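You operate a simulated robot arm through the tools that you are given. There is no shell and no other tool.

The job below is to be done with a simulated robot arm. You get a single attempt, and the scene is never put back.

Task
Peel the liner off the clamped black panel, then free the panel.
Fine: peel while the vice holds it; liner into the grey tray, panel on the bench between the vice and that tray.
Where things are to end (x, y in the base frame): black panel within 50 mm of [560, -30].

It is judged by the outcome, as a careful person would: the job done as asked, and still so three seconds after it is handed in. It fails if anything else is knocked over, pushed out of place, dropped, spilled or broken.

Robot
A 7-joint arm with a two-finger parallel gripper, fixed in place. Base frame: the origin is on the floor under the middle of its stand, x ahead of it, y to its left, z up. Units: mm, rad, N and s.
With the tool pointing down near the work surface it reaches from about 240 to 680 mm from the base axis. Its first joint turns from -1.152 to 1.152 rad. Payload 2.4 kg.
The TCP is the grasp point between the finger pads, 30 mm short of the fingertips. In the tool frame z runs along the fingers and y along their closing line. The gripper opens to 94 mm. The fingers are 28 mm wide and 10 mm thick; the gripper's body (50 by 96 mm) begins 55 mm behind the TCP.
Orientation is that of the tool frame in the base frame, as a unit quaternion [w, x, y, z]. With the fingers straight down and closing along the base's y, the tool's x points along the base's -x, its y along +y and its z along -z.

Tools
- The arm moves only by the tool move_arm. Its argument "increments" is one flat list of numbers, 7 for each row, row after row: the shift along the tool's x, y, z in units of 50 mm (1.0 is 50 mm), then the turn, a rotation vector about the tool's x, y, z in units of 4 degrees (1.0 is 4 degrees), then the gripper command, from -1 (shut) to 1 (fully open), values between in proportion. In form: [dx, dy, dz, rx, ry, rz, claw, dx, dy, dz, rx, ry, rz, claw, ...]. A call has 1 to 20 rows; each row shifts and turns the commanded pose from where the row before left it, along the tool's axes as they then stand. A call with a number of a shift or a turn outside -1 to 1 is refused whole. Rows are played at 5 a second. More than 50 mm and 0.15 rad between two rows, or a gripper value outside its range, and nothing of the call is played. Where a pose cannot be reached the arm comes as near as it can. A force on the tool above 40 N (or 10 N above the force at the start of the call, whichever is more), or a blocked arm, ends the call early, and 0.2 s more pass. The fingers move at their own pace (about 153 mm/s each) and stop on an object; they squeeze with about 42 N. The grip force told is the motor's: it shows also when the fingers shut on nothing. Time passes only in rows, and 0.2 s behind the last, so rows that do not move let the fingers close. It gives the time, the measured TCP pose, the force on the tool (base axes), the opening and the grip force at its end, in the units of the frame above (readings bear some noise), with the torque about the TCP (base axes, N m) and any sound that the robot's microphone picked up.
- Cameras (640 x 400 px; columns grow to the right, rows downward): "scene" is fixed at [33.6, 468.1, 1443]; the picture's right is [-0.73, -0.69, 0.00], its down [-0.42, 0.44, -0.80] and it looks along [0.55, -0.58, -0.60] (base axes); focal length 357 px, centre (320, 200). "wrist" rides on the gripper at [76, 14, -102] in the tool frame; the picture's right is [-0.18, 0.98, 0.00], its down [-0.75, -0.14, -0.64] and it looks along [-0.63, -0.12, 0.77] (tool axes); focal length 243 px, centre (320, 200).
- get_image(camera): a new picture of that camera. It takes no simulated time.
- probe_pixels(camera, pixels): for up to 12 pixels [column, row] of the newest picture of that camera ("zoom" is the newest enlarged one), the place [x, y, z] in the base frame of the surface seen there, good to about 2 mm, but the place of the scene camera against the robot may be out by one fixed shift of up to 12 mm in any direction. It takes no simulated time.
- close_up(camera, box): a new picture of the part [left, top, right, bottom] of that camera's present view, enlarged. It takes no simulated time.
- finish_job(): hands the job in; it is judged then, once.

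Unless the task says otherwise, let go and move clear before handing in.

The tools are called after "Request:" as name(argument=value, ...) on one line, values as JSON. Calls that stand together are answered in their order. move_arm: Moves the arm, as the interface text tells. Its arguments: {"type":"object","properties":{"increments":{"type":"array"}},"required":["increments"]} The other tools are called the same way: get_image (camera) takes a picture; probe_pixels (camera, pixels) gives the place of the surface under pixels of a picture; close_up (camera, box) takes an enlarged picture of a part of a camera's view; finish_job () hands the job in.

At the start:

```text
time_s: 0.0
tcp_pos: [364.2, -189.2, 1162.9]
orientation: [0.0, 0.0, 1.0, 0.0]
wrist_force: [0.4, -0.3, 0.0]
wrist_torque: [0.0, 0.0, 0.0]
finger_gap: 93.9
gripper_force: 0.1
```

scene: 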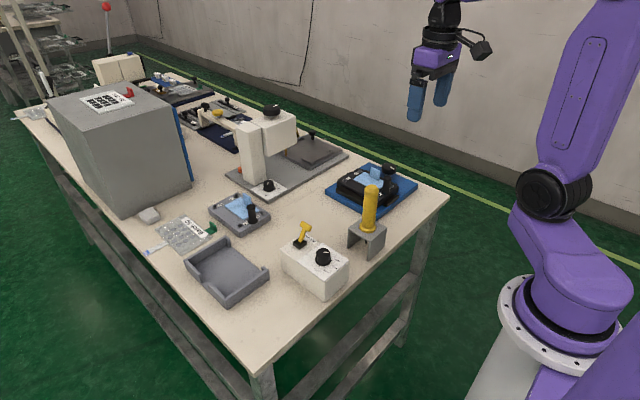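
wrist: 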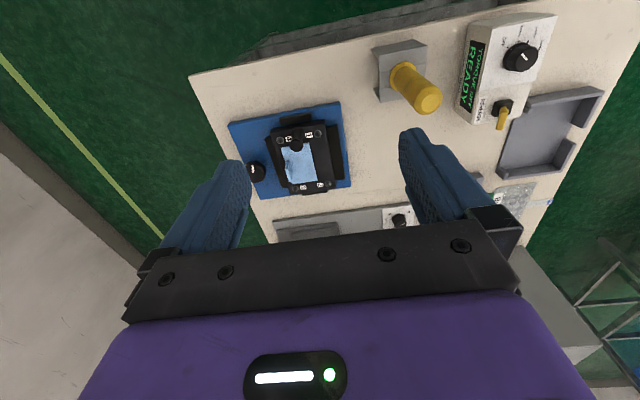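

The scene shows a bench with a grey tray near (227,270), a small grey fixture with a blue sheet at (240,212), and a black fixture with a blue sheet on a blue base at (368,188). I'll enlarge these areas to tell which is the vice with the black panel.

Request:
close_up(camera="scene", box=[310, 140, 430, 215])

Request:
close_up(camera="scene", box=[140, 180, 300, 310])

Request:
close_up(camera="wrist", box=[220, 90, 360, 210])

Request:
close_up(camera="wrist", box=[360, 0, 640, 240])

```text
5.33 times, centred on (370, 178) of scene
```

zoom: 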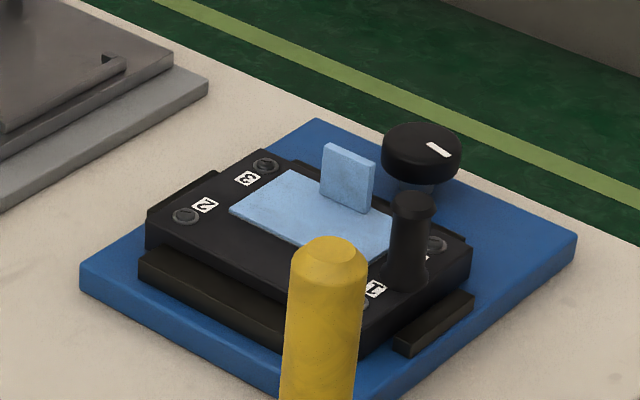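

```text
3.08 times, centred on (220, 245) of scene
```

zoom: 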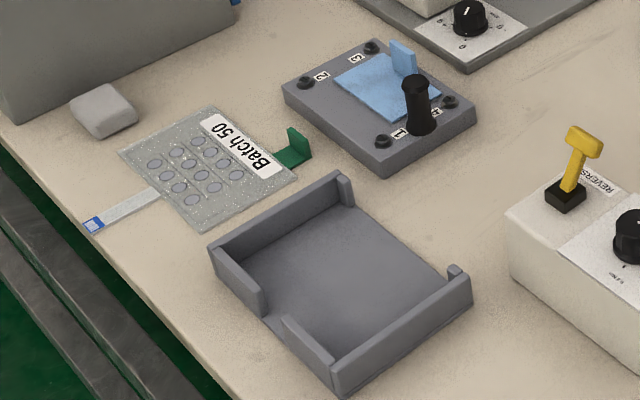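

```text
3.33 times, centred on (290, 150) of wrist
```

zoom: 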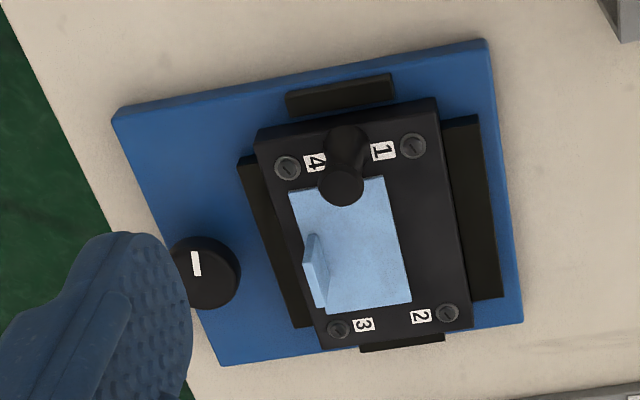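

```text
1.67 times, centred on (500, 120) of wrist
```

zoom: 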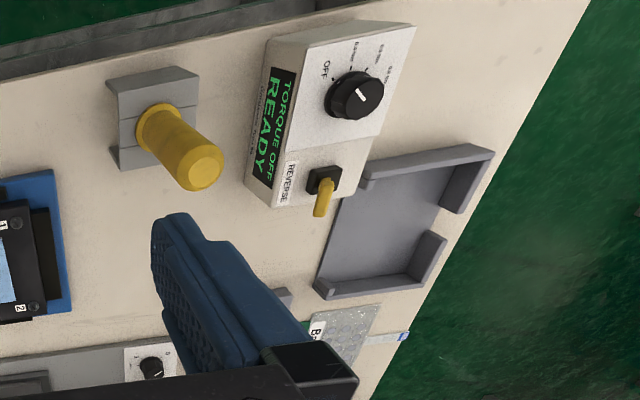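

The black panel with its blue liner and pull tab sits in the blue vice, with a vice knob beside it; the grey panel near (240,212) is a lookalike. I'll probe the vice, tab, handle, knob and tray for coordinates.

Request:
close_up(camera="scene", box=[310, 140, 430, 215])

Request:
probe_pixels(camera="zoom", pixels=[[325, 148], [348, 152], [372, 165], [345, 200], [235, 208], [290, 172], [390, 240], [265, 165], [185, 215], [412, 200], [420, 135], [436, 150]])

Request:
probe_pixels(camera="zoom", pixels=[[150, 220], [235, 152], [465, 245], [200, 290], [165, 205], [430, 330], [320, 120], [85, 272], [575, 238], [140, 260], [320, 245], [410, 270]])

Request:
probe_pixels(camera="scene", pixels=[[227, 270], [186, 261], [231, 241], [268, 270], [228, 303], [240, 212], [253, 213], [302, 232], [320, 258], [370, 210], [365, 238], [300, 190]])

```text
5.33 times, centred on (370, 178) of scene
```

zoom: 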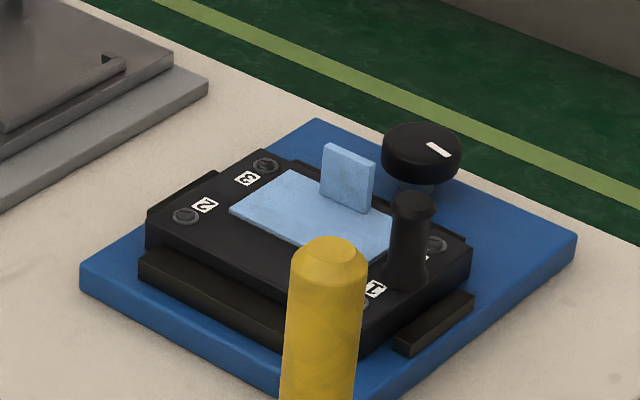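

```text
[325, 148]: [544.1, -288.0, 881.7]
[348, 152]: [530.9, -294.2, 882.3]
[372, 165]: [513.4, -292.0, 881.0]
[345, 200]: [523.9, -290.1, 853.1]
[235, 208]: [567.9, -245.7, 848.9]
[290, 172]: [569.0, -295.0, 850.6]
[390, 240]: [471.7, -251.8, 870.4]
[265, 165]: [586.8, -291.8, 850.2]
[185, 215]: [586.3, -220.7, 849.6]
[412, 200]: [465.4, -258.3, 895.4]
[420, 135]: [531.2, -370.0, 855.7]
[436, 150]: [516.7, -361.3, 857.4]
```

```text
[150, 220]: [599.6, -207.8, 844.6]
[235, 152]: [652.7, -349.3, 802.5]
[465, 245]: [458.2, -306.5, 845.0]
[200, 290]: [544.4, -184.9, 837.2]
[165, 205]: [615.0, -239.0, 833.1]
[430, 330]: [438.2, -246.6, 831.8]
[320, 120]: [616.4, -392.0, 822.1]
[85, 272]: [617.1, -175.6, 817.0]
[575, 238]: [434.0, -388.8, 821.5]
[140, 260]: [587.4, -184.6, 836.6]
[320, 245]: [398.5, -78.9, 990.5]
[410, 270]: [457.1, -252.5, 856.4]
```

```text
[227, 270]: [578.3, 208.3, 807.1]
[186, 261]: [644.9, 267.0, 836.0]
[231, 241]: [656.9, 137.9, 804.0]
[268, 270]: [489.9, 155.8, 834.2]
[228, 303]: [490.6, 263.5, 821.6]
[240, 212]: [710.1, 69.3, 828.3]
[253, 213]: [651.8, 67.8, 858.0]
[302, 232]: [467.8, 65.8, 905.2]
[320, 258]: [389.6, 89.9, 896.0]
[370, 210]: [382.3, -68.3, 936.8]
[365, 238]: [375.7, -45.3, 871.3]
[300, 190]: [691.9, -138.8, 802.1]
```

Scene readings put the bench at z≈803, the panel top at z≈850, the tab near (529,-291) with its top at z≈882, the handle near (461,-256) and the vice knob near (525,-365). The scene camera may be shifted, so I'll move in above the vice and check with the wrist camera.

Request:
move_arm(increments=[-0.33, -0.475, 0.8, 0, 0, 0, 1, -0.33, -0.475, 0.8, 0, 0, 0, 1, -0.33, -0.475, 0.8, 0, 0, 0, 1, -0.33, -0.475, 0.8, 0, 0, 0, 1, 0, 0, 0, 0, 0, 0, 1])

Request:
get_image(camera="wrist")

Request:
get_image(camera="scene")

```text
time_s: 1.2
tcp_pos: [427.5, -283.9, 1002.0]
orientation: [0.0, 0.0, 1.0, 0.0]
wrist_force: [-0.7, 0.9, 0.3]
wrist_torque: [0.0, 0.0, -0.02]
finger_gap: 94.1
gripper_force: 0.1
```

```text
taken
```

wrist: 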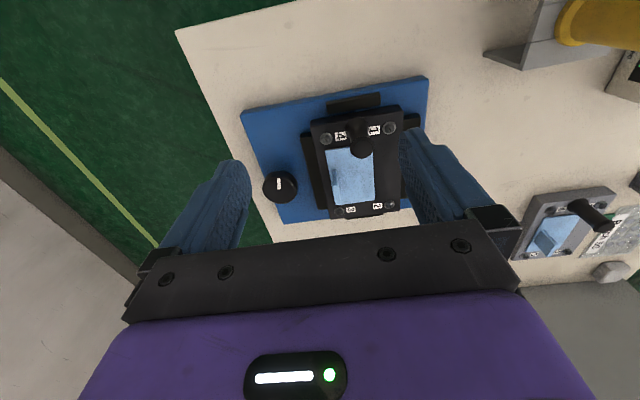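

```text
taken
```

scene: 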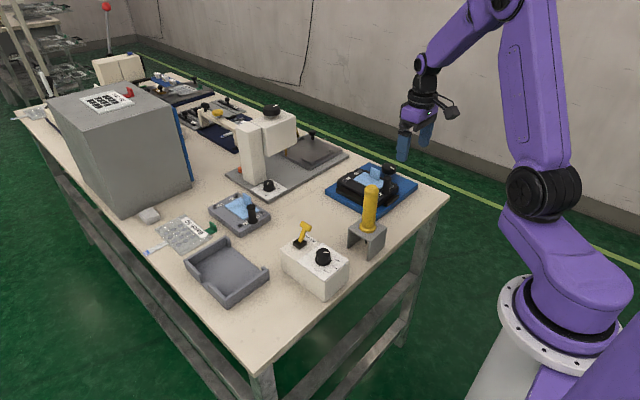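

Request:
close_up(camera="wrist", box=[230, 70, 440, 230])

Request:
probe_pixels(camera="wrist", pixels=[[325, 150], [373, 150], [331, 201], [375, 200], [335, 170], [338, 196], [361, 150], [280, 185], [312, 122], [401, 108], [328, 214], [400, 207]])

```text
2.50 times, centred on (335, 150) of wrist
```

zoom: 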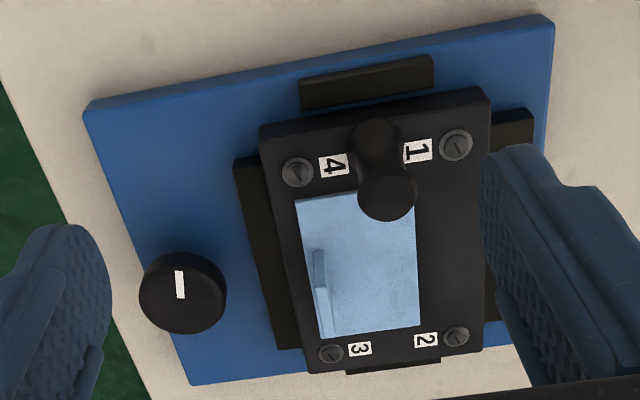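

```text
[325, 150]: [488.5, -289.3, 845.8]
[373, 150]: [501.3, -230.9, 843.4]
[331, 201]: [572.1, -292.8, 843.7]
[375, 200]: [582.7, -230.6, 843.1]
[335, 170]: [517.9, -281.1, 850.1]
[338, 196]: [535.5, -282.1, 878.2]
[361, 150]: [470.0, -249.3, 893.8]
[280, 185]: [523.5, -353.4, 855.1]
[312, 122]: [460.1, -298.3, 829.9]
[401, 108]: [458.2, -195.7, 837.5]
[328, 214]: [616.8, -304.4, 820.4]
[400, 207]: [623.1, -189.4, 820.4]
```

The wrist camera puts the panel top at z≈844 and the scene camera at z≈850, so the scene camera is offset by several mm. I'll probe this enlarged wrist view for finer positions of the tab, handle, knob and jaws.

Request:
probe_pixels(camera="zoom", pixels=[[318, 252], [322, 290], [324, 330], [316, 290], [326, 305], [322, 270], [298, 200], [320, 336], [418, 325], [415, 215], [390, 195], [383, 210]])

Request:
probe_pixels(camera="zoom", pixels=[[265, 128], [487, 92], [482, 345], [312, 368], [183, 255], [145, 290], [222, 290], [180, 328], [178, 275], [180, 295], [378, 130], [350, 360]])

Request:
probe_pixels(camera="zoom", pixels=[[245, 180], [285, 340], [310, 95], [430, 70], [515, 125], [530, 125], [390, 366], [150, 150], [150, 210], [240, 340], [350, 140], [400, 140]])

```text
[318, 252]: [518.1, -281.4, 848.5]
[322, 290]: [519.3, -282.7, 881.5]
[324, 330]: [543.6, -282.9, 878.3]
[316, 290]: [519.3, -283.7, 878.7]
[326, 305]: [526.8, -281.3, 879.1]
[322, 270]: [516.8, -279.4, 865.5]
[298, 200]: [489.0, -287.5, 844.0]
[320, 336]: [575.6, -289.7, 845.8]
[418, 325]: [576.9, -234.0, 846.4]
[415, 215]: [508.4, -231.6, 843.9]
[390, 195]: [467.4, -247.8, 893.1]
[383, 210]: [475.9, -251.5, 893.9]
```

```text
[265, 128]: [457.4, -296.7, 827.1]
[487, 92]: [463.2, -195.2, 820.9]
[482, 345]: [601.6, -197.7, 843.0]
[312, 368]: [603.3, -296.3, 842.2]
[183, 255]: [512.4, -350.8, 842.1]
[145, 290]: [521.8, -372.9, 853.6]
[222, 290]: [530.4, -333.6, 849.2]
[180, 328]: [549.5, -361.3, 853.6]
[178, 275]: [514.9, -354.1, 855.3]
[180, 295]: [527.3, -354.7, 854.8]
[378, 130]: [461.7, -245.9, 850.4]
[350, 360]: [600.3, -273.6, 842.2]
```

```text
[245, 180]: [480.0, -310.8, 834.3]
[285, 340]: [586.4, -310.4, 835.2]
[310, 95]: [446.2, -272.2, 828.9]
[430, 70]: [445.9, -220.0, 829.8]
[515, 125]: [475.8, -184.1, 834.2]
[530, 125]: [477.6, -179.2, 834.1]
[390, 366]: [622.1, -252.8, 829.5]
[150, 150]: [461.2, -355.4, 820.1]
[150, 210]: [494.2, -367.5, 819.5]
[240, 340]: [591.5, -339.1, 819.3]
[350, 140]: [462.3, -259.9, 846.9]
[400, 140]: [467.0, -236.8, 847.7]
```

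In the robot frame, the tab stands at x 516–545, y≈-282, up to z≈880. The panel spans x 457–603, y -297 to -196, the handle axis is near (467,-248), and the vice knob is near (528,-354) with its top at 855. I'll move over the tab with a 40 mm opening and lower to a hover.

Request:
move_arm(increments=[-0.69, 0.02, 0, 0, 0, 0, -0.15, -0.69, 0.02, 0, 0, 0, 0, -0.15, -0.68, 0, 0, 0, 0, 0, -0.15, 0, 0, 0.7, 0, 0, 0, -0.15, 0, 0, 0.6, 0, 0, 0, -0.15, 0, 0, 0, 0, 0, 0, -0.15])

Request:
get_image(camera="wrist")

Request:
close_up(camera="scene", box=[310, 120, 430, 195])

```text
time_s: 2.6
tcp_pos: [533.0, -284.4, 937.0]
orientation: [-0.001, 0.001, 1.0, 0.0]
wrist_force: [-0.9, 0.2, 1.2]
wrist_torque: [-0.02, 0.01, 0.0]
finger_gap: 40.0
gripper_force: 0.0
```

```text
taken
```

wrist: 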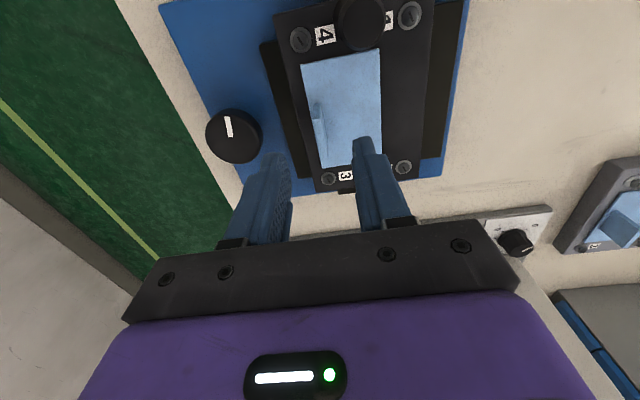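

```text
5.33 times, centred on (370, 158) of scene
```

zoom: 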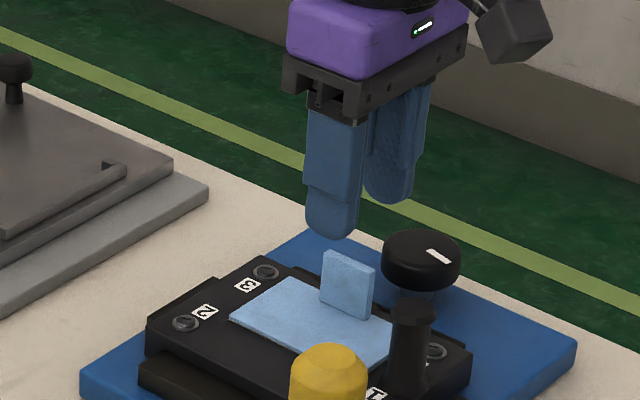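

The arm hovers above the tab at (321,130) with a 40 mm gap. I'll probe the tab, liner and knob from here before descending.

Request:
close_up(camera="wrist", box=[200, 0, 440, 200])

Request:
probe_pixels(camera="wrist", pixels=[[316, 106], [320, 122], [321, 130], [323, 140], [325, 154], [317, 130], [305, 70], [380, 55], [321, 166], [234, 137], [360, 22], [225, 135]])

```text
2.00 times, centred on (320, 100) of wrist
```

zoom: 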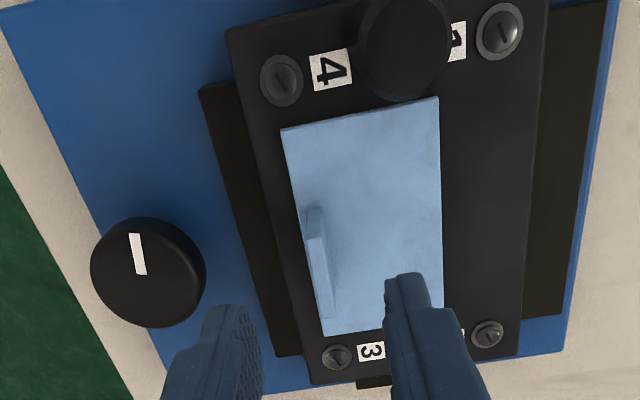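

```text
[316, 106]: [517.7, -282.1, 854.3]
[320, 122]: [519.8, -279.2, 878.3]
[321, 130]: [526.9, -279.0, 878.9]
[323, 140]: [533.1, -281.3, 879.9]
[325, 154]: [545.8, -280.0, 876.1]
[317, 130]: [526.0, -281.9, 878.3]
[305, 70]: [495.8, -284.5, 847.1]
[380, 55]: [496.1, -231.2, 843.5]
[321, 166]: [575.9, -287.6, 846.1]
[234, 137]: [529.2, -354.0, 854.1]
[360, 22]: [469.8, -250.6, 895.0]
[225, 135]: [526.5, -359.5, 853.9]
```

The tab's centre is about (531,-280.5), 4 mm from my current y. I'll shift, descend to z≈880 and close on the tab.

Request:
move_arm(increments=[0.03, 0.075, 0, 0, 0, 0, -0.15, 0, 0, 0.4, 0, 0, 0, -0.15, 0, 0, 0.4, 0, 0, 0, -0.15, 0, 0, 0.32, 0, 0, 0, -0.15, 0, 0, 0, 0, 0, 0, -0.15])

Request:
get_image(camera="wrist")

Request:
close_up(camera="scene", box=[310, 120, 430, 195])

```text
time_s: 3.8
tcp_pos: [531.3, -277.9, 880.7]
orientation: [0.001, 0.0, 1.0, 0.0]
wrist_force: [-0.1, -0.6, -0.4]
wrist_torque: [-0.01, 0.0, 0.0]
finger_gap: 40.0
gripper_force: 0.1
```

```text
taken
```

wrist: 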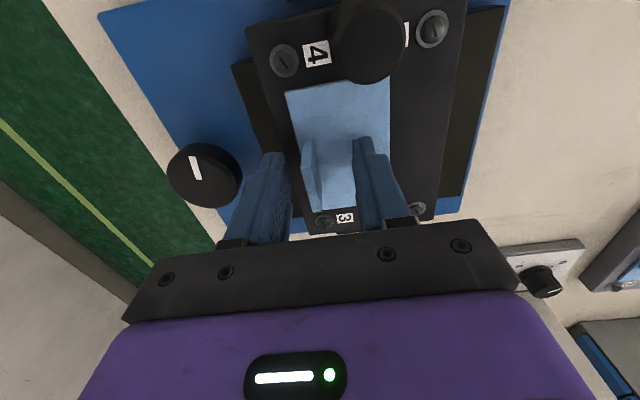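

```text
5.33 times, centred on (370, 158) of scene
```

zoom: 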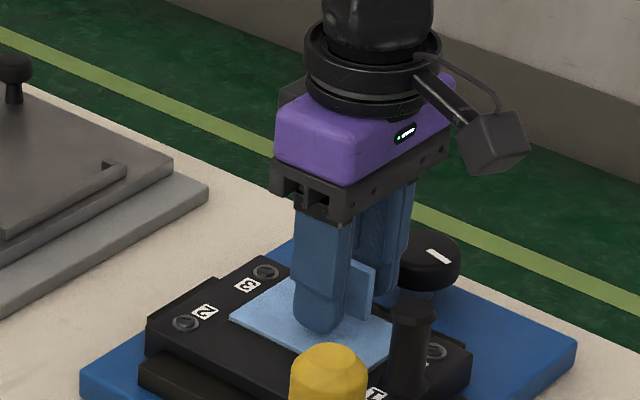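

The fingers straddle the tab, with force near zero. I'll close on it now.

Request:
move_arm(increments=[0, 0, 0, 0, 0, 0, -0.6, 0, 0, 0, 0, 0, 0, -1, 0, 0, 0, 0, 0, 0, -1, 0, 0, 0, 0, 0, 0, -1])

Request:
get_image(camera="wrist")

```text
time_s: 4.8
tcp_pos: [531.6, -278.0, 880.2]
orientation: [0.0, -0.001, 1.0, 0.0]
wrist_force: [-0.5, 0.5, -0.4]
wrist_torque: [0.0, -0.01, 0.02]
finger_gap: 8.2
gripper_force: 42.6
heard: snap
```

```text
taken
```

wrist: 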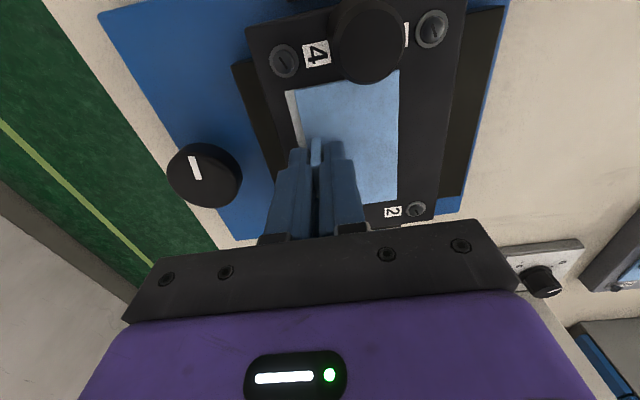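

The grip holds the tab at 8.2 mm, but a "snap" was heard and the liner's near edge (292,110) shows a pale strip, so it has shifted. I'll look closer before pulling.

Request:
close_up(camera="wrist", box=[240, 50, 440, 220])

Request:
close_up(camera="scene", box=[320, 140, 420, 205])

Request:
probe_pixels(camera="wrist", pixels=[[290, 100], [294, 120], [300, 95], [395, 75], [392, 190], [340, 100], [318, 150], [305, 130]])

```text
2.35 times, centred on (340, 135) of wrist
```

zoom: 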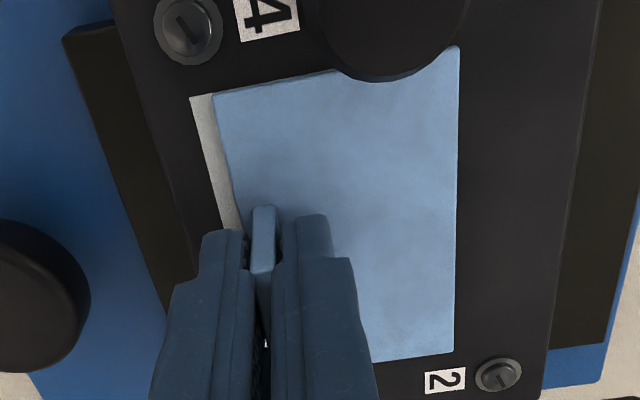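

```text
6.15 times, centred on (370, 172) of scene
```

zoom: 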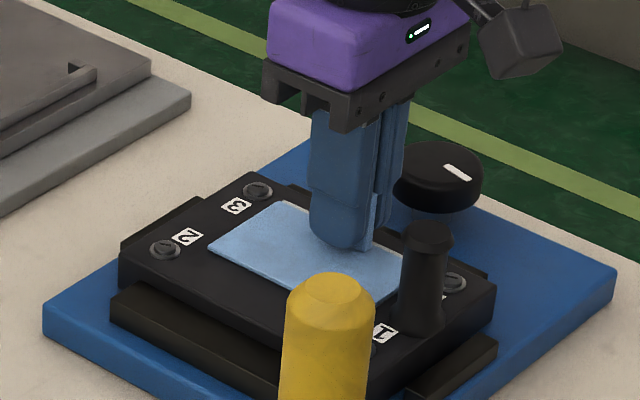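

```text
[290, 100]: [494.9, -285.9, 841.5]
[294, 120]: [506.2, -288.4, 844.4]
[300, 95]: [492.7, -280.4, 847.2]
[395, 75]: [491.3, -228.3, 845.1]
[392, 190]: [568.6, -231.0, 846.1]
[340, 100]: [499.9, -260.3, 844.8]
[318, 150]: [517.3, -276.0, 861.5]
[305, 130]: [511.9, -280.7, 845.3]
```

The liner is held, its bond has let go along the near edge, and the pale area below is the bared surface. I'll lift slowly with small steps while watching the force.

Request:
move_arm(increments=[0, 0, -0.1, 0, 0, 0, -1, 0, 0, -0.1, 0, 0, 0, -1, 0, 0, -0.1, 0, 0, 0, -1, 0, 0, -0.1, 0, 0, 0, -1])

Request:
get_image(camera="wrist")

Request:
close_up(camera="scene", box=[320, 130, 420, 205])

```text
time_s: 5.8
tcp_pos: [530.9, -278.1, 902.6]
orientation: [0.0, 0.0, 1.0, 0.0]
wrist_force: [-0.9, 0.8, 0.5]
wrist_torque: [-0.03, 0.03, 0.01]
finger_gap: 4.4
gripper_force: 39.1
```

```text
taken
```

wrist: 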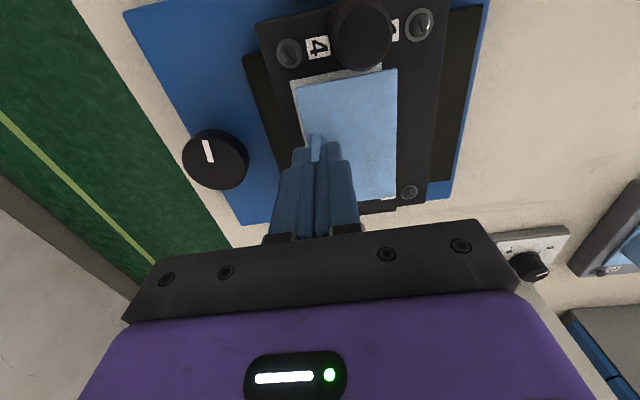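

```text
5.33 times, centred on (370, 168) of scene
```

zoom: 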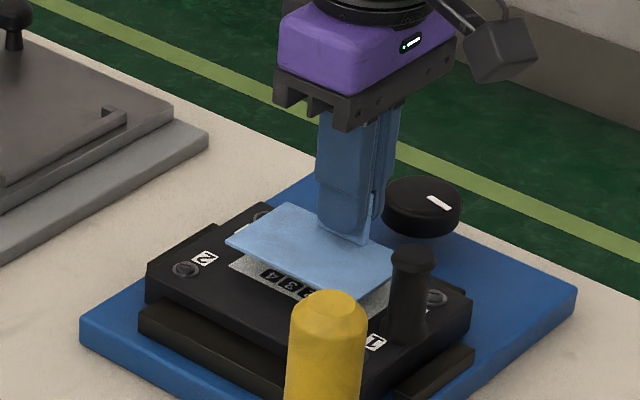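

The liner came away cleanly at z≈903 with near-zero force, and printed marks show on the bared panel. Before carrying it over, I'll probe the nearby tall objects and the tray to plan a clear path.

Request:
get_image(camera="scene")

Request:
probe_pixels(camera="scene", pixels=[[240, 120], [265, 118], [295, 130], [272, 108], [268, 185], [252, 180], [300, 145], [237, 172], [178, 185], [160, 110], [368, 187], [305, 225]])

Request:
probe_pixels(camera="scene", pixels=[[207, 260], [225, 262], [240, 275], [225, 290], [211, 274], [189, 262], [230, 242], [236, 243], [266, 272], [230, 300], [212, 280], [196, 270]])

```text
taken
```

scene: 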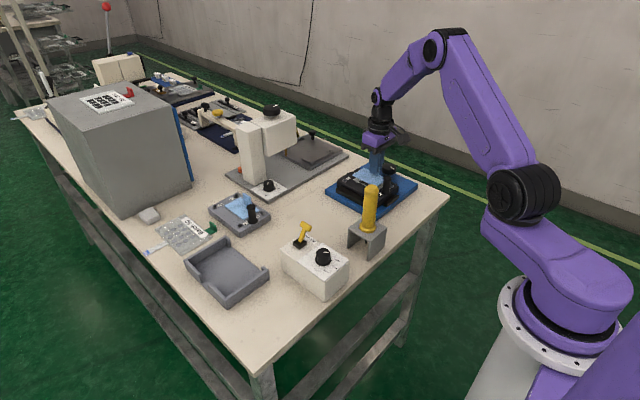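

```text
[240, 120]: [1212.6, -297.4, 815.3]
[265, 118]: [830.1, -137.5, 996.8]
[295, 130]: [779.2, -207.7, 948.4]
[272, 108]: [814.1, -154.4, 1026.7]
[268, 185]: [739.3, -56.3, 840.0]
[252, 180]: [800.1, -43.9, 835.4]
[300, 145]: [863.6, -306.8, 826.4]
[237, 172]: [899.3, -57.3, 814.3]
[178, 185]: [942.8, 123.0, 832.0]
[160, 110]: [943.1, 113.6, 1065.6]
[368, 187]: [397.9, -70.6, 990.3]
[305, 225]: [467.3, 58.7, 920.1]
```

```text
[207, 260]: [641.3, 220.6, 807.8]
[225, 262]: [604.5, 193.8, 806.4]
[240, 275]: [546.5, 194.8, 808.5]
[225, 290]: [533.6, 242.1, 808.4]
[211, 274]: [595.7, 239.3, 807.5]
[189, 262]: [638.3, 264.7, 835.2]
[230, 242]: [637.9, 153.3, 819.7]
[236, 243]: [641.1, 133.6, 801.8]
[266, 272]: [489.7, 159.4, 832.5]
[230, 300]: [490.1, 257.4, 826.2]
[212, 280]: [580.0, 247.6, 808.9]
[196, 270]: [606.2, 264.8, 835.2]
```

The tray interior spans about x 497–647, y 155–272 in the robot frame, with its floor at z≈805. The path at x 530–575 is clear of the screwdriver at (398,-71) and the white tower at x>740. I'll lift to z≈1010 and carry the liner to above the tray.

Request:
move_arm(increments=[0, 0, -0.4, 0, 0, 0, -1, 0, 0, -0.6, 0, 0, 0, -1, 0, 0, -0.6, 0, 0, 0, -1, 0, 0, -0.56, 0, 0, 0, -1, -0.068, 0.5, 0, 0, 0, 0, -1, -0.068, 0.78, 0, 0, 0, 0, -1, -0.068, 0.78, 0, 0, 0, 0, -1, -0.068, 0.78, 0, 0, 0, 0, -1, -0.068, 0.78, 0, 0, 0, 0, -1, -0.068, 0.78, 0, 0, 0, 0, -1, -0.068, 0.78, 0, 0, 0, 0, -1, -0.068, 0.78, 0, 0, 0, 0, -1, -0.068, 0.78, 0, 0, 0, 0, -1, -0.068, 0.78, 0, 0, 0, 0, -1, -0.068, 0.78, 0, 0, 0, 0, -1, -0.068, 0.78, 0, 0, 0, 0, -1, 0, 0.28, 0, 0, 0, 0, -1, 0, 0, 0, 0, 0, 0, -1])

Request:
get_image(camera="wrist")

Request:
get_image(camera="scene")

```text
time_s: 9.6
tcp_pos: [573.4, 190.1, 1009.0]
orientation: [0.001, 0.0, 1.0, 0.0]
wrist_force: [0.3, -0.7, -0.4]
wrist_torque: [0.04, -0.03, -0.01]
finger_gap: 4.4
gripper_force: 39.0
```

```text
taken
```

wrist: 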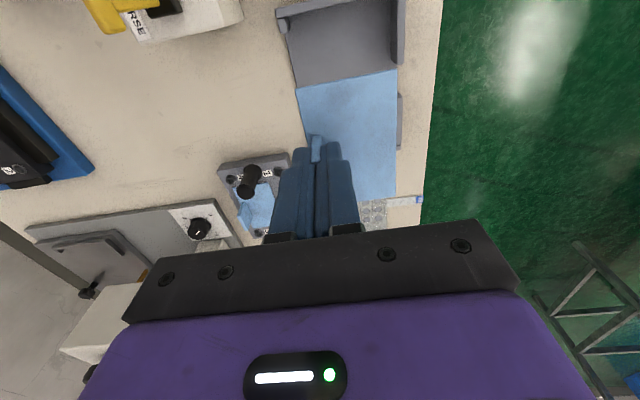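

```text
taken
```

scene: 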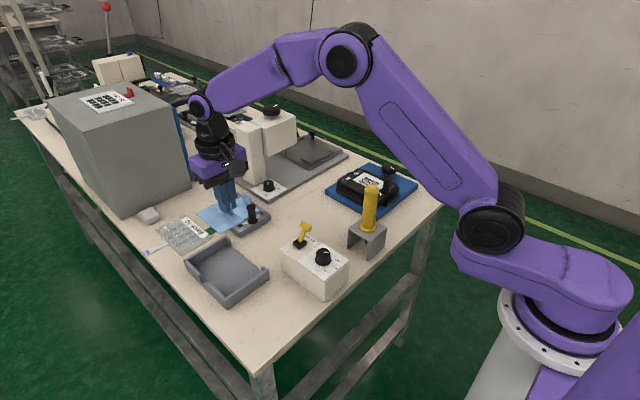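

The liner is still held, over the tray. I'll probe the visible tray walls at (285,20), (398,30) and (400,120) in the wrist frame to centre the drop.

Request:
probe_pixels(camera="wrist", pixels=[[285, 20], [282, 11], [310, 5], [398, 30], [402, 60], [400, 100], [400, 140], [294, 80], [340, 50], [390, 60], [305, 60], [297, 93]])

Request:
close_up(camera="wrist", box=[240, 0, 450, 160])

Request:
close_up(camera="scene", box=[160, 180, 290, 310])

```text
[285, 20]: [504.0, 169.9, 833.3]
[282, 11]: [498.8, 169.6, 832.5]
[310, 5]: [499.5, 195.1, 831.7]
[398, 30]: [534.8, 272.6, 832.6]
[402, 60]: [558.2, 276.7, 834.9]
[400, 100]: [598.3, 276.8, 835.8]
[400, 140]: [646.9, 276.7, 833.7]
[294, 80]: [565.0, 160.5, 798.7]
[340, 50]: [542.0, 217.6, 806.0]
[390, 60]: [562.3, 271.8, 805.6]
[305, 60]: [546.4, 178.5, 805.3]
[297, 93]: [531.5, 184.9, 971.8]
```

```text
2.50 times, centred on (345, 80) of wrist
```

zoom: 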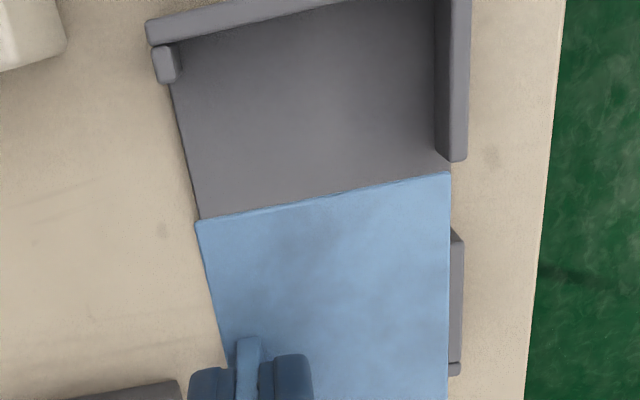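

```text
3.08 times, centred on (225, 245) of scene
```

zoom: 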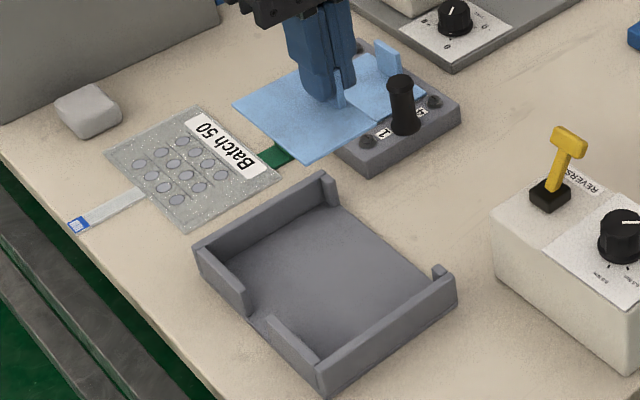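

The tray floor is at z≈805.5, with the +y walls at y≈272 and the floor's near edge at y≈165, so shifting 5 mm in +y centres the liner. I'll descend to about 4 mm above the floor.

Request:
move_arm(increments=[0, 0.1, 0.6, 0, 0, 0, -1, 0, 0, 0.6, 0, 0, 0, -1, 0, 0, 0.6, 0, 0, 0, -1, 0, 0, 0.6, 0, 0, 0, -1, 0, 0, 0.6, 0, 0, 0, -1, 0, 0, 0.15, 0, 0, 0, -1, 0, 0, 0.1, 0, 0, 0, -1, 0, 0, 0, 0, 0, 0, -1])

Request:
get_image(camera="wrist")

Request:
close_up(camera="scene", box=[160, 180, 290, 310])

```text
time_s: 11.4
tcp_pos: [570.0, 196.2, 847.2]
orientation: [0.001, 0.0, 1.0, 0.0]
wrist_force: [0.0, -0.2, -0.5]
wrist_torque: [0.02, 0.04, 0.0]
finger_gap: 4.4
gripper_force: 38.6
```

```text
taken
```

wrist: 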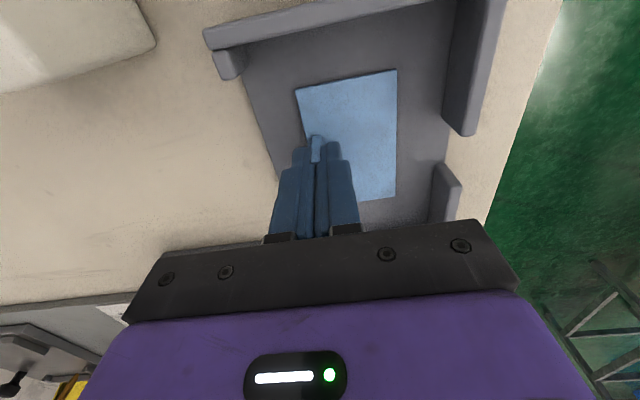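

```text
3.08 times, centred on (225, 245) of scene
```

zoom: 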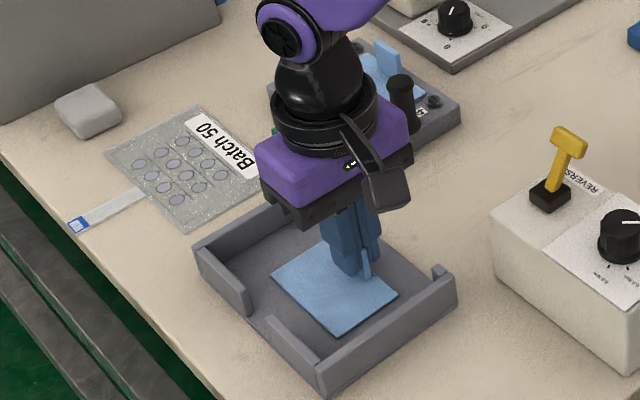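

The liner lies inside the tray walls, a few mm above the floor. I'll lower 4 mm more, open partway and let it settle.

Request:
move_arm(increments=[0, 0, 0.08, 0, 0, 0, -1, 0, 0, 0, 0, 0, 0, -1, 0, 0, 0, 0, 0, 0, -0.7, 0, 0, 0, 0, 0, 0, -0.4, 0, 0, 0, 0, 0, 0, -0.4])

Request:
get_image(camera="wrist")

```text
time_s: 12.6
tcp_pos: [570.6, 195.2, 843.1]
orientation: [0.0, 0.0, 1.0, 0.0]
wrist_force: [-0.6, -0.2, 0.0]
wrist_torque: [-0.02, 0.0, -0.02]
finger_gap: 28.3
gripper_force: 0.1
```

```text
taken
```

wrist: 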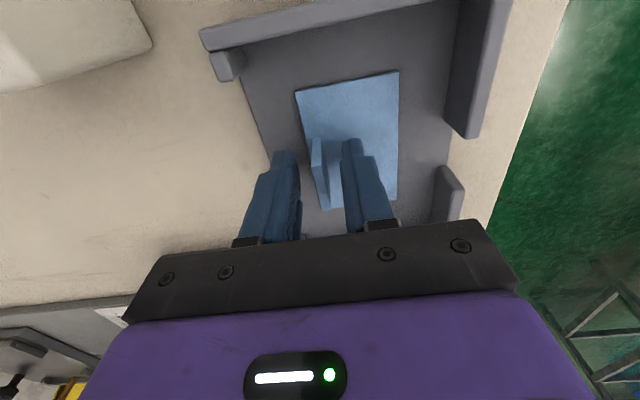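

The liner stands free in the tray with the fingers open on each side of its tab. I'll lift straight up and travel back to a viewing spot near the vice knob.

Request:
move_arm(increments=[0, 0, -0.4, 0, 0, 0, -0.4, 0, 0, -0.9, 0, 0, 0, -0.4, 0, 0, -1, 0, 0, 0, -0.4, 0, 0, -1, 0, 0, 0, -0.4, 0.186, -0.808, 0, 0, 0, 0, -0.4, 0.186, -0.808, 0, 0, 0, 0, -0.4, 0.186, -0.808, 0, 0, 0, 0, -0.4, 0.186, -0.808, 0, 0, 0, 0, -0.4, 0.186, -0.808, 0, 0, 0, 0, -0.4, 0.186, -0.808, 0, 0, 0, 0, -0.4, 0.186, -0.808, 0, 0, 0, 0, -0.4, 0.186, -0.808, 0, 0, 0, 0, -0.4, 0.186, -0.808, 0, 0, 0, 0, -0.4, 0.186, -0.808, 0, 0, 0, 0, -0.4, 0.186, -0.808, 0, 0, 0, 0, -0.4, 0.186, -0.808, 0, 0, 0, 0, -0.4, 0.186, -0.808, 0, 0, 0, 0, -0.4, 0, 0, 0.4, 0, 0, 0, 1, 0, 0, 0.4, 0, 0, 0, 1])

Request:
get_image(camera="wrist")

Request:
get_image(camera="scene")

```text
time_s: 16.6
tcp_pos: [452.1, -332.1, 968.3]
orientation: [0.0, 0.001, 1.0, 0.0]
wrist_force: [1.3, 0.1, 0.5]
wrist_torque: [0.01, -0.02, -0.01]
finger_gap: 93.9
gripper_force: 0.1
```

```text
taken
```

wrist: 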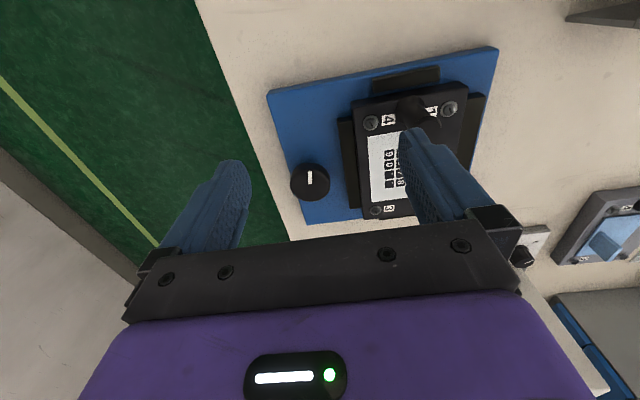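

```text
taken
```

scene: 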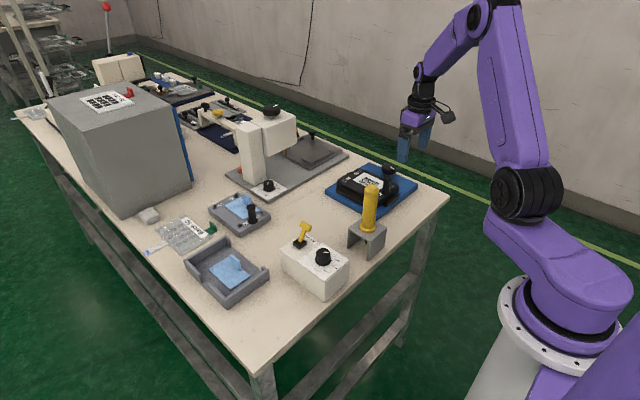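

The liner is in the tray at (232,270) in the scene view, and the panel's label is bared. Now I'll examine the vice knob at (310,180) and the jaws up close.

Request:
close_up(camera="wrist", box=[260, 40, 500, 230])

Request:
close_up(camera="wrist", box=[270, 145, 350, 215])

Request:
close_up(camera="scene", box=[370, 150, 420, 200])

Request:
probe_pixels(camera="wrist", pixels=[[310, 164], [292, 181], [310, 177], [328, 181], [311, 195], [310, 170], [310, 184], [342, 140], [475, 100], [352, 205], [405, 80], [412, 108]])

```text
2.11 times, centred on (380, 135) of wrist
```

zoom: 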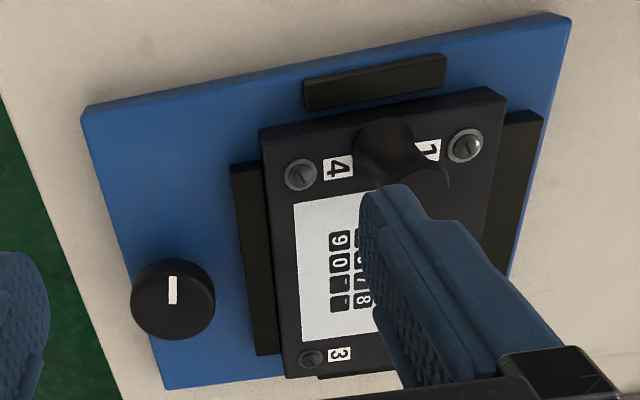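

```text
5.71 times, centred on (310, 180) of wrist
```

zoom: 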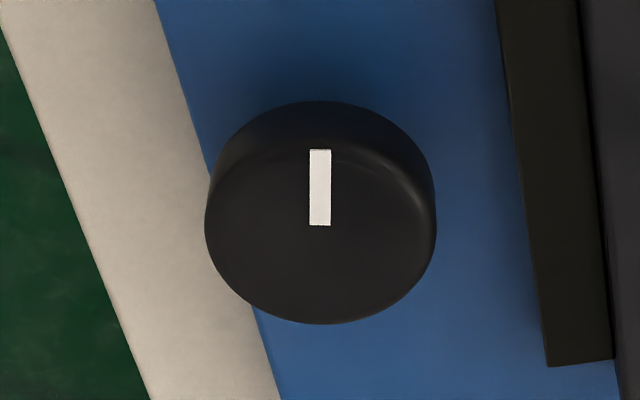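

```text
8.00 times, centred on (395, 175) of scene
```

zoom: 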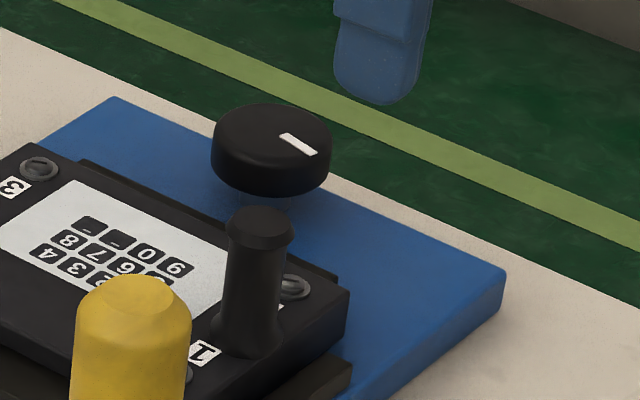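

```text
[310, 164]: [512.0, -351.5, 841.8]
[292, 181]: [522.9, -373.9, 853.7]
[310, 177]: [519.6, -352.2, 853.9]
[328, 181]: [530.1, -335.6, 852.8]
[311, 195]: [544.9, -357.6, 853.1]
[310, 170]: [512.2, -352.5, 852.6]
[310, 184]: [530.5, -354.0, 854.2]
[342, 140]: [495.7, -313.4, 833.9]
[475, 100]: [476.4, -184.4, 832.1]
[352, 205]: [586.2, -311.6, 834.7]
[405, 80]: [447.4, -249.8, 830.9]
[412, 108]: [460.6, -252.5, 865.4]
```

The knob is centred near (529,-354.5), radius about 20, top at z≈854, and its white mark points toward the robot (-x). I'll hover over it with a 52 mm opening and check alignment before going down.

Request:
move_arm(increments=[-0.774, -0.238, 0, 0, 0, 0, 0.106, -0.774, -0.238, 0, 0, 0, 0, 0.106, 0, 0, 0.7, 0, 0, 0, 0.106, 0, 0, 0.6, 0, 0, 0, 0.106, 0, 0, 0, 0, 0, 0, 0.106])

Request:
get_image(camera="wrist")

Request:
close_up(camera="scene", box=[330, 110, 450, 200])

```text
time_s: 17.8
tcp_pos: [527.3, -355.7, 902.3]
orientation: [0.001, 0.0, 1.0, 0.0]
wrist_force: [-1.1, 0.0, 0.6]
wrist_torque: [0.0, 0.0, 0.0]
finger_gap: 51.8
gripper_force: 0.2
```

```text
taken
```

wrist: 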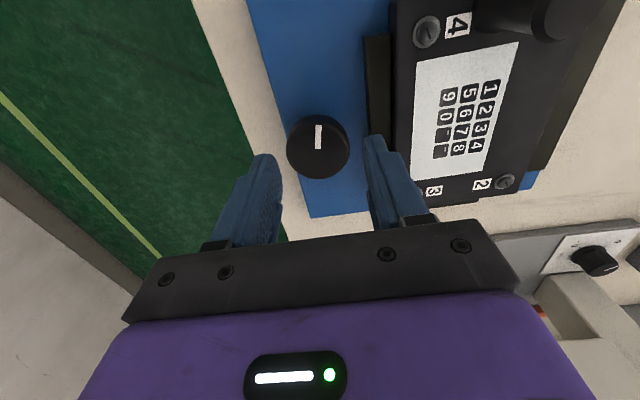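

```text
4.44 times, centred on (390, 155) of scene
```

zoom: 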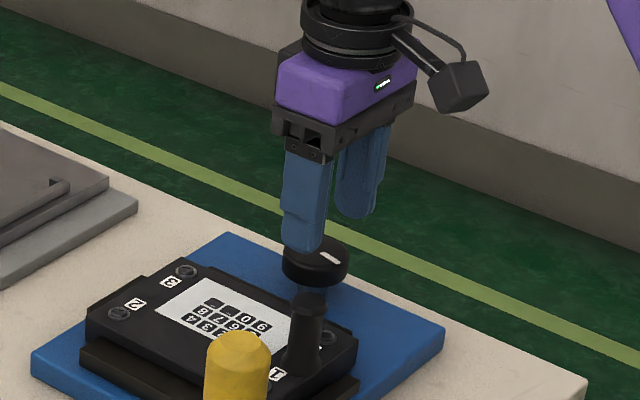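

The knob at (318,147) sits between the fingers. I'll probe its rim once more for its centre.

Request:
probe_pixels(camera="wrist", pixels=[[289, 148], [347, 148], [318, 117], [319, 176], [318, 126], [319, 148], [300, 170], [338, 168], [372, 100], [318, 140]])

```text
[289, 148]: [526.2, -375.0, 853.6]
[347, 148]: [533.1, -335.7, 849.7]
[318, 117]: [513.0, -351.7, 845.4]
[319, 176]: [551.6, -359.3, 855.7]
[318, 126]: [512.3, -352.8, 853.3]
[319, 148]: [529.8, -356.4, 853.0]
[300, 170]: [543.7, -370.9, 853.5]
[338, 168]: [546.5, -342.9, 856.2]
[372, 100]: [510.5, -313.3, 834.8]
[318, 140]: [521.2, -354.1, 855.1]
```

The knob centre is about (531,-355). I'll go down to z≈868, with the tips at about 838 and above the jaw tops at 834, and close on it.

Request:
move_arm(increments=[-0.04, 0, 0.3, 0, 0, 0, 0.106, 0, 0, 0.25, 0, 0, 0, 0.106, 0, 0, 0.15, 0, 0, 0, 0.106, 0, 0, 0, 0, 0, 0, 0, 0, 0, 0, 0, 0, 0, -0.2, 0, 0, 0, 0, 0, 0, -0.4, 0, 0, 0, 0, 0, 0, -0.6, 0, 0, 0, 0, 0, 0, -1])

Request:
get_image(camera="wrist")

Request:
close_up(camera="scene", box=[330, 110, 450, 200])

```text
time_s: 19.6
tcp_pos: [529.5, -357.8, 868.7]
orientation: [0.002, 0.001, 1.0, -0.003]
wrist_force: [5.3, -24.0, -2.8]
wrist_torque: [-0.62, -0.03, -0.1]
finger_gap: 45.3
gripper_force: 45.0
```

```text
taken
```

wrist: 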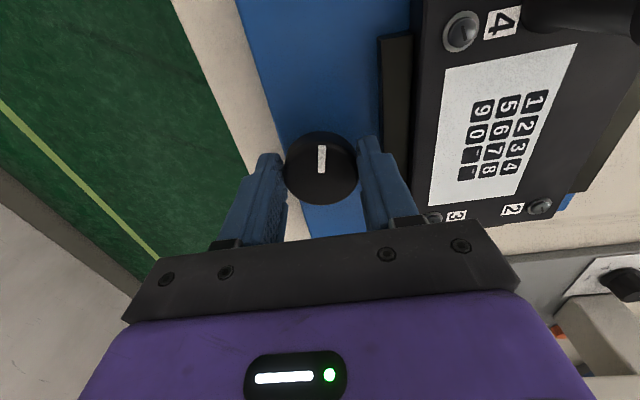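

```text
4.44 times, centred on (390, 155) of scene
```

zoom: 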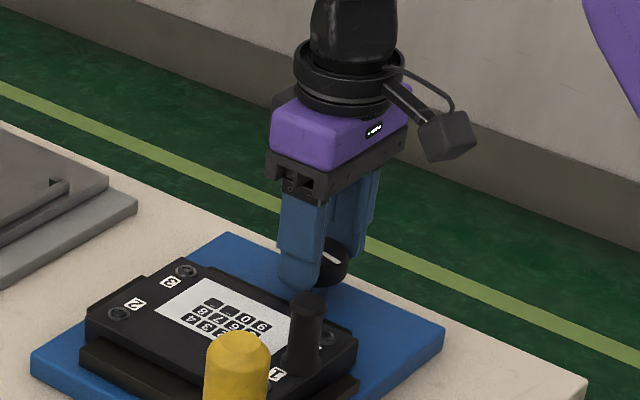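

The fingers stopped at a 45.3 mm gap with a -24 N side force, so only the -y finger bears on the knob and I'm off-centre. I'll nudge +y in small steps while closed and read the force and gap.

Request:
move_arm(increments=[0, 0.03, 0, 0, 0, 0, -1, 0, 0, 0, 0, 0, 0, -1])

Request:
close_up(camera="wrist", box=[240, 100, 420, 240])

```text
time_s: 20.2
tcp_pos: [529.9, -357.4, 868.7]
orientation: [0.003, 0.002, 1.0, -0.003]
wrist_force: [8.2, -30.8, -2.0]
wrist_torque: [-0.73, 0.34, -0.11]
finger_gap: 45.2
gripper_force: 45.3
```

```text
2.86 times, centred on (330, 170) of wrist
```

zoom: 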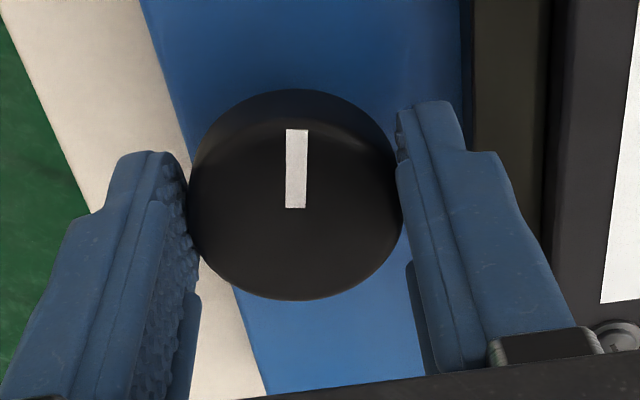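

Both fingers touch the knob, which measures about 45 mm across in the close-up, so the side force means my commanded y sits a few mm too far toward +y. I'll shift the command -y by 4 mm to relieve it.

Request:
move_arm(increments=[0, -0.04, 0, 0, 0, 0, -1, 0, -0.04, 0, 0, 0, 0, -1, 0, 0, 0, 0, 0, 0, -1])

```text
time_s: 21.0
tcp_pos: [531.4, -358.6, 868.6]
orientation: [0.001, 0.001, 1.0, 0.0]
wrist_force: [-0.6, -17.7, 5.9]
wrist_torque: [-0.77, -0.59, -0.09]
finger_gap: 44.9
gripper_force: 45.2
```

The side force dropped to -17.7 N. I'll continue the same way by another 4 mm.

Request:
move_arm(increments=[0, -0.04, 0, 0, 0, 0, -1, 0, -0.04, 0, 0, 0, 0, -1, 0, 0, 0, 0, 0, 0, -1])

Request:
get_image(camera="wrist")

```text
time_s: 21.8
tcp_pos: [531.6, -358.5, 869.1]
orientation: [-0.001, -0.002, 1.0, 0.002]
wrist_force: [-6.8, 1.7, 22.5]
wrist_torque: [0.32, 0.39, 0.02]
finger_gap: 45.2
gripper_force: 45.2
```

```text
taken
```

wrist: 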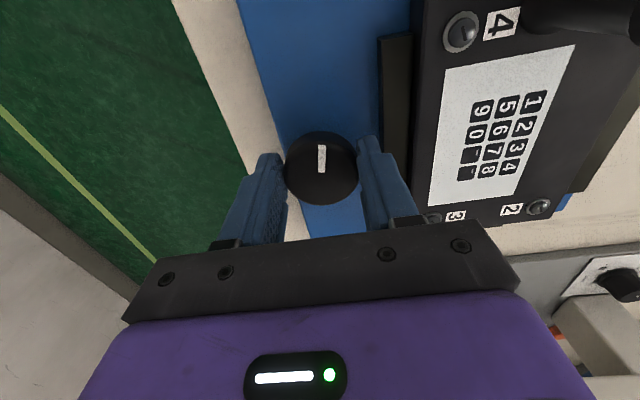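

The side force is near zero, but a 22.5 N vertical preload has built up. I'll open slightly, recentre at y≈-358.5 and regrip to clear it.

Request:
move_arm(increments=[0, 0, 0, 0, 0, 0, 0.1, 0, 0.05, 0, 0, 0, 0, 0.1, 0, 0, 0, 0, 0, 0, 0.1, 0, 0, 0, 0, 0, 0, 0, 0, 0, 0, 0, 0, 0, -0.1, 0, 0, 0, 0, 0, 0, -0.3, 0, 0, 0, 0, 0, 0, -1, 0, 0, 0, 0, 0, 0, -1])

```text
time_s: 23.6
tcp_pos: [530.6, -356.9, 867.4]
orientation: [0.0, 0.0, 1.0, 0.0]
wrist_force: [1.2, -2.3, -4.9]
wrist_torque: [-0.11, -0.32, 0.0]
finger_gap: 45.2
gripper_force: 44.8
```

The grip on the knob is now balanced, with forces under 5 N. I'll turn it counter-clockwise (seen from above) by a small 12° and read the torque.

Request:
move_arm(increments=[0, 0, 0, 0, 0, -0.5, -1, 0, 0, 0, 0, 0, -0.5, -1, 0, 0, 0, 0, 0, -0.5, -1, 0, 0, 0, 0, 0, -0.5, -1, 0, 0, 0, 0, 0, -0.5, -1, 0, 0, 0, 0, 0, -0.5, -1])

Request:
get_image(camera="wrist")

Request:
close_up(camera="scene", box=[320, 130, 420, 205])

```text
time_s: 25.0
tcp_pos: [530.5, -359.4, 868.6]
orientation: [0.0, -0.105, 0.994, -0.001]
wrist_force: [3.2, -7.4, -7.8]
wrist_torque: [-0.08, 0.11, -0.04]
finger_gap: 45.0
gripper_force: 45.4
```

```text
taken
```

wrist: 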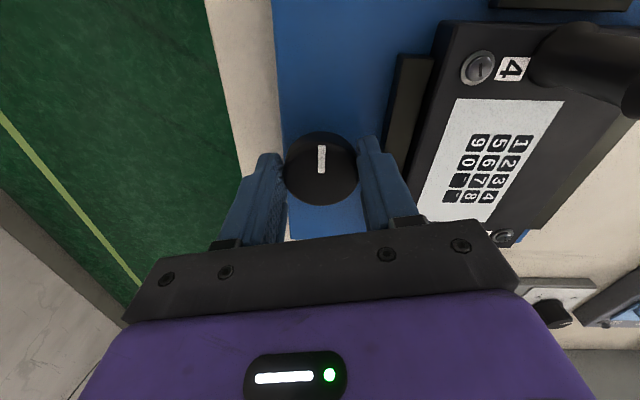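

```text
5.33 times, centred on (370, 168) of scene
```

zoom: 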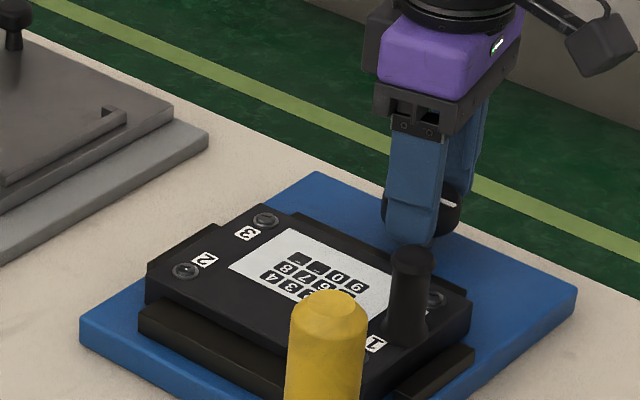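

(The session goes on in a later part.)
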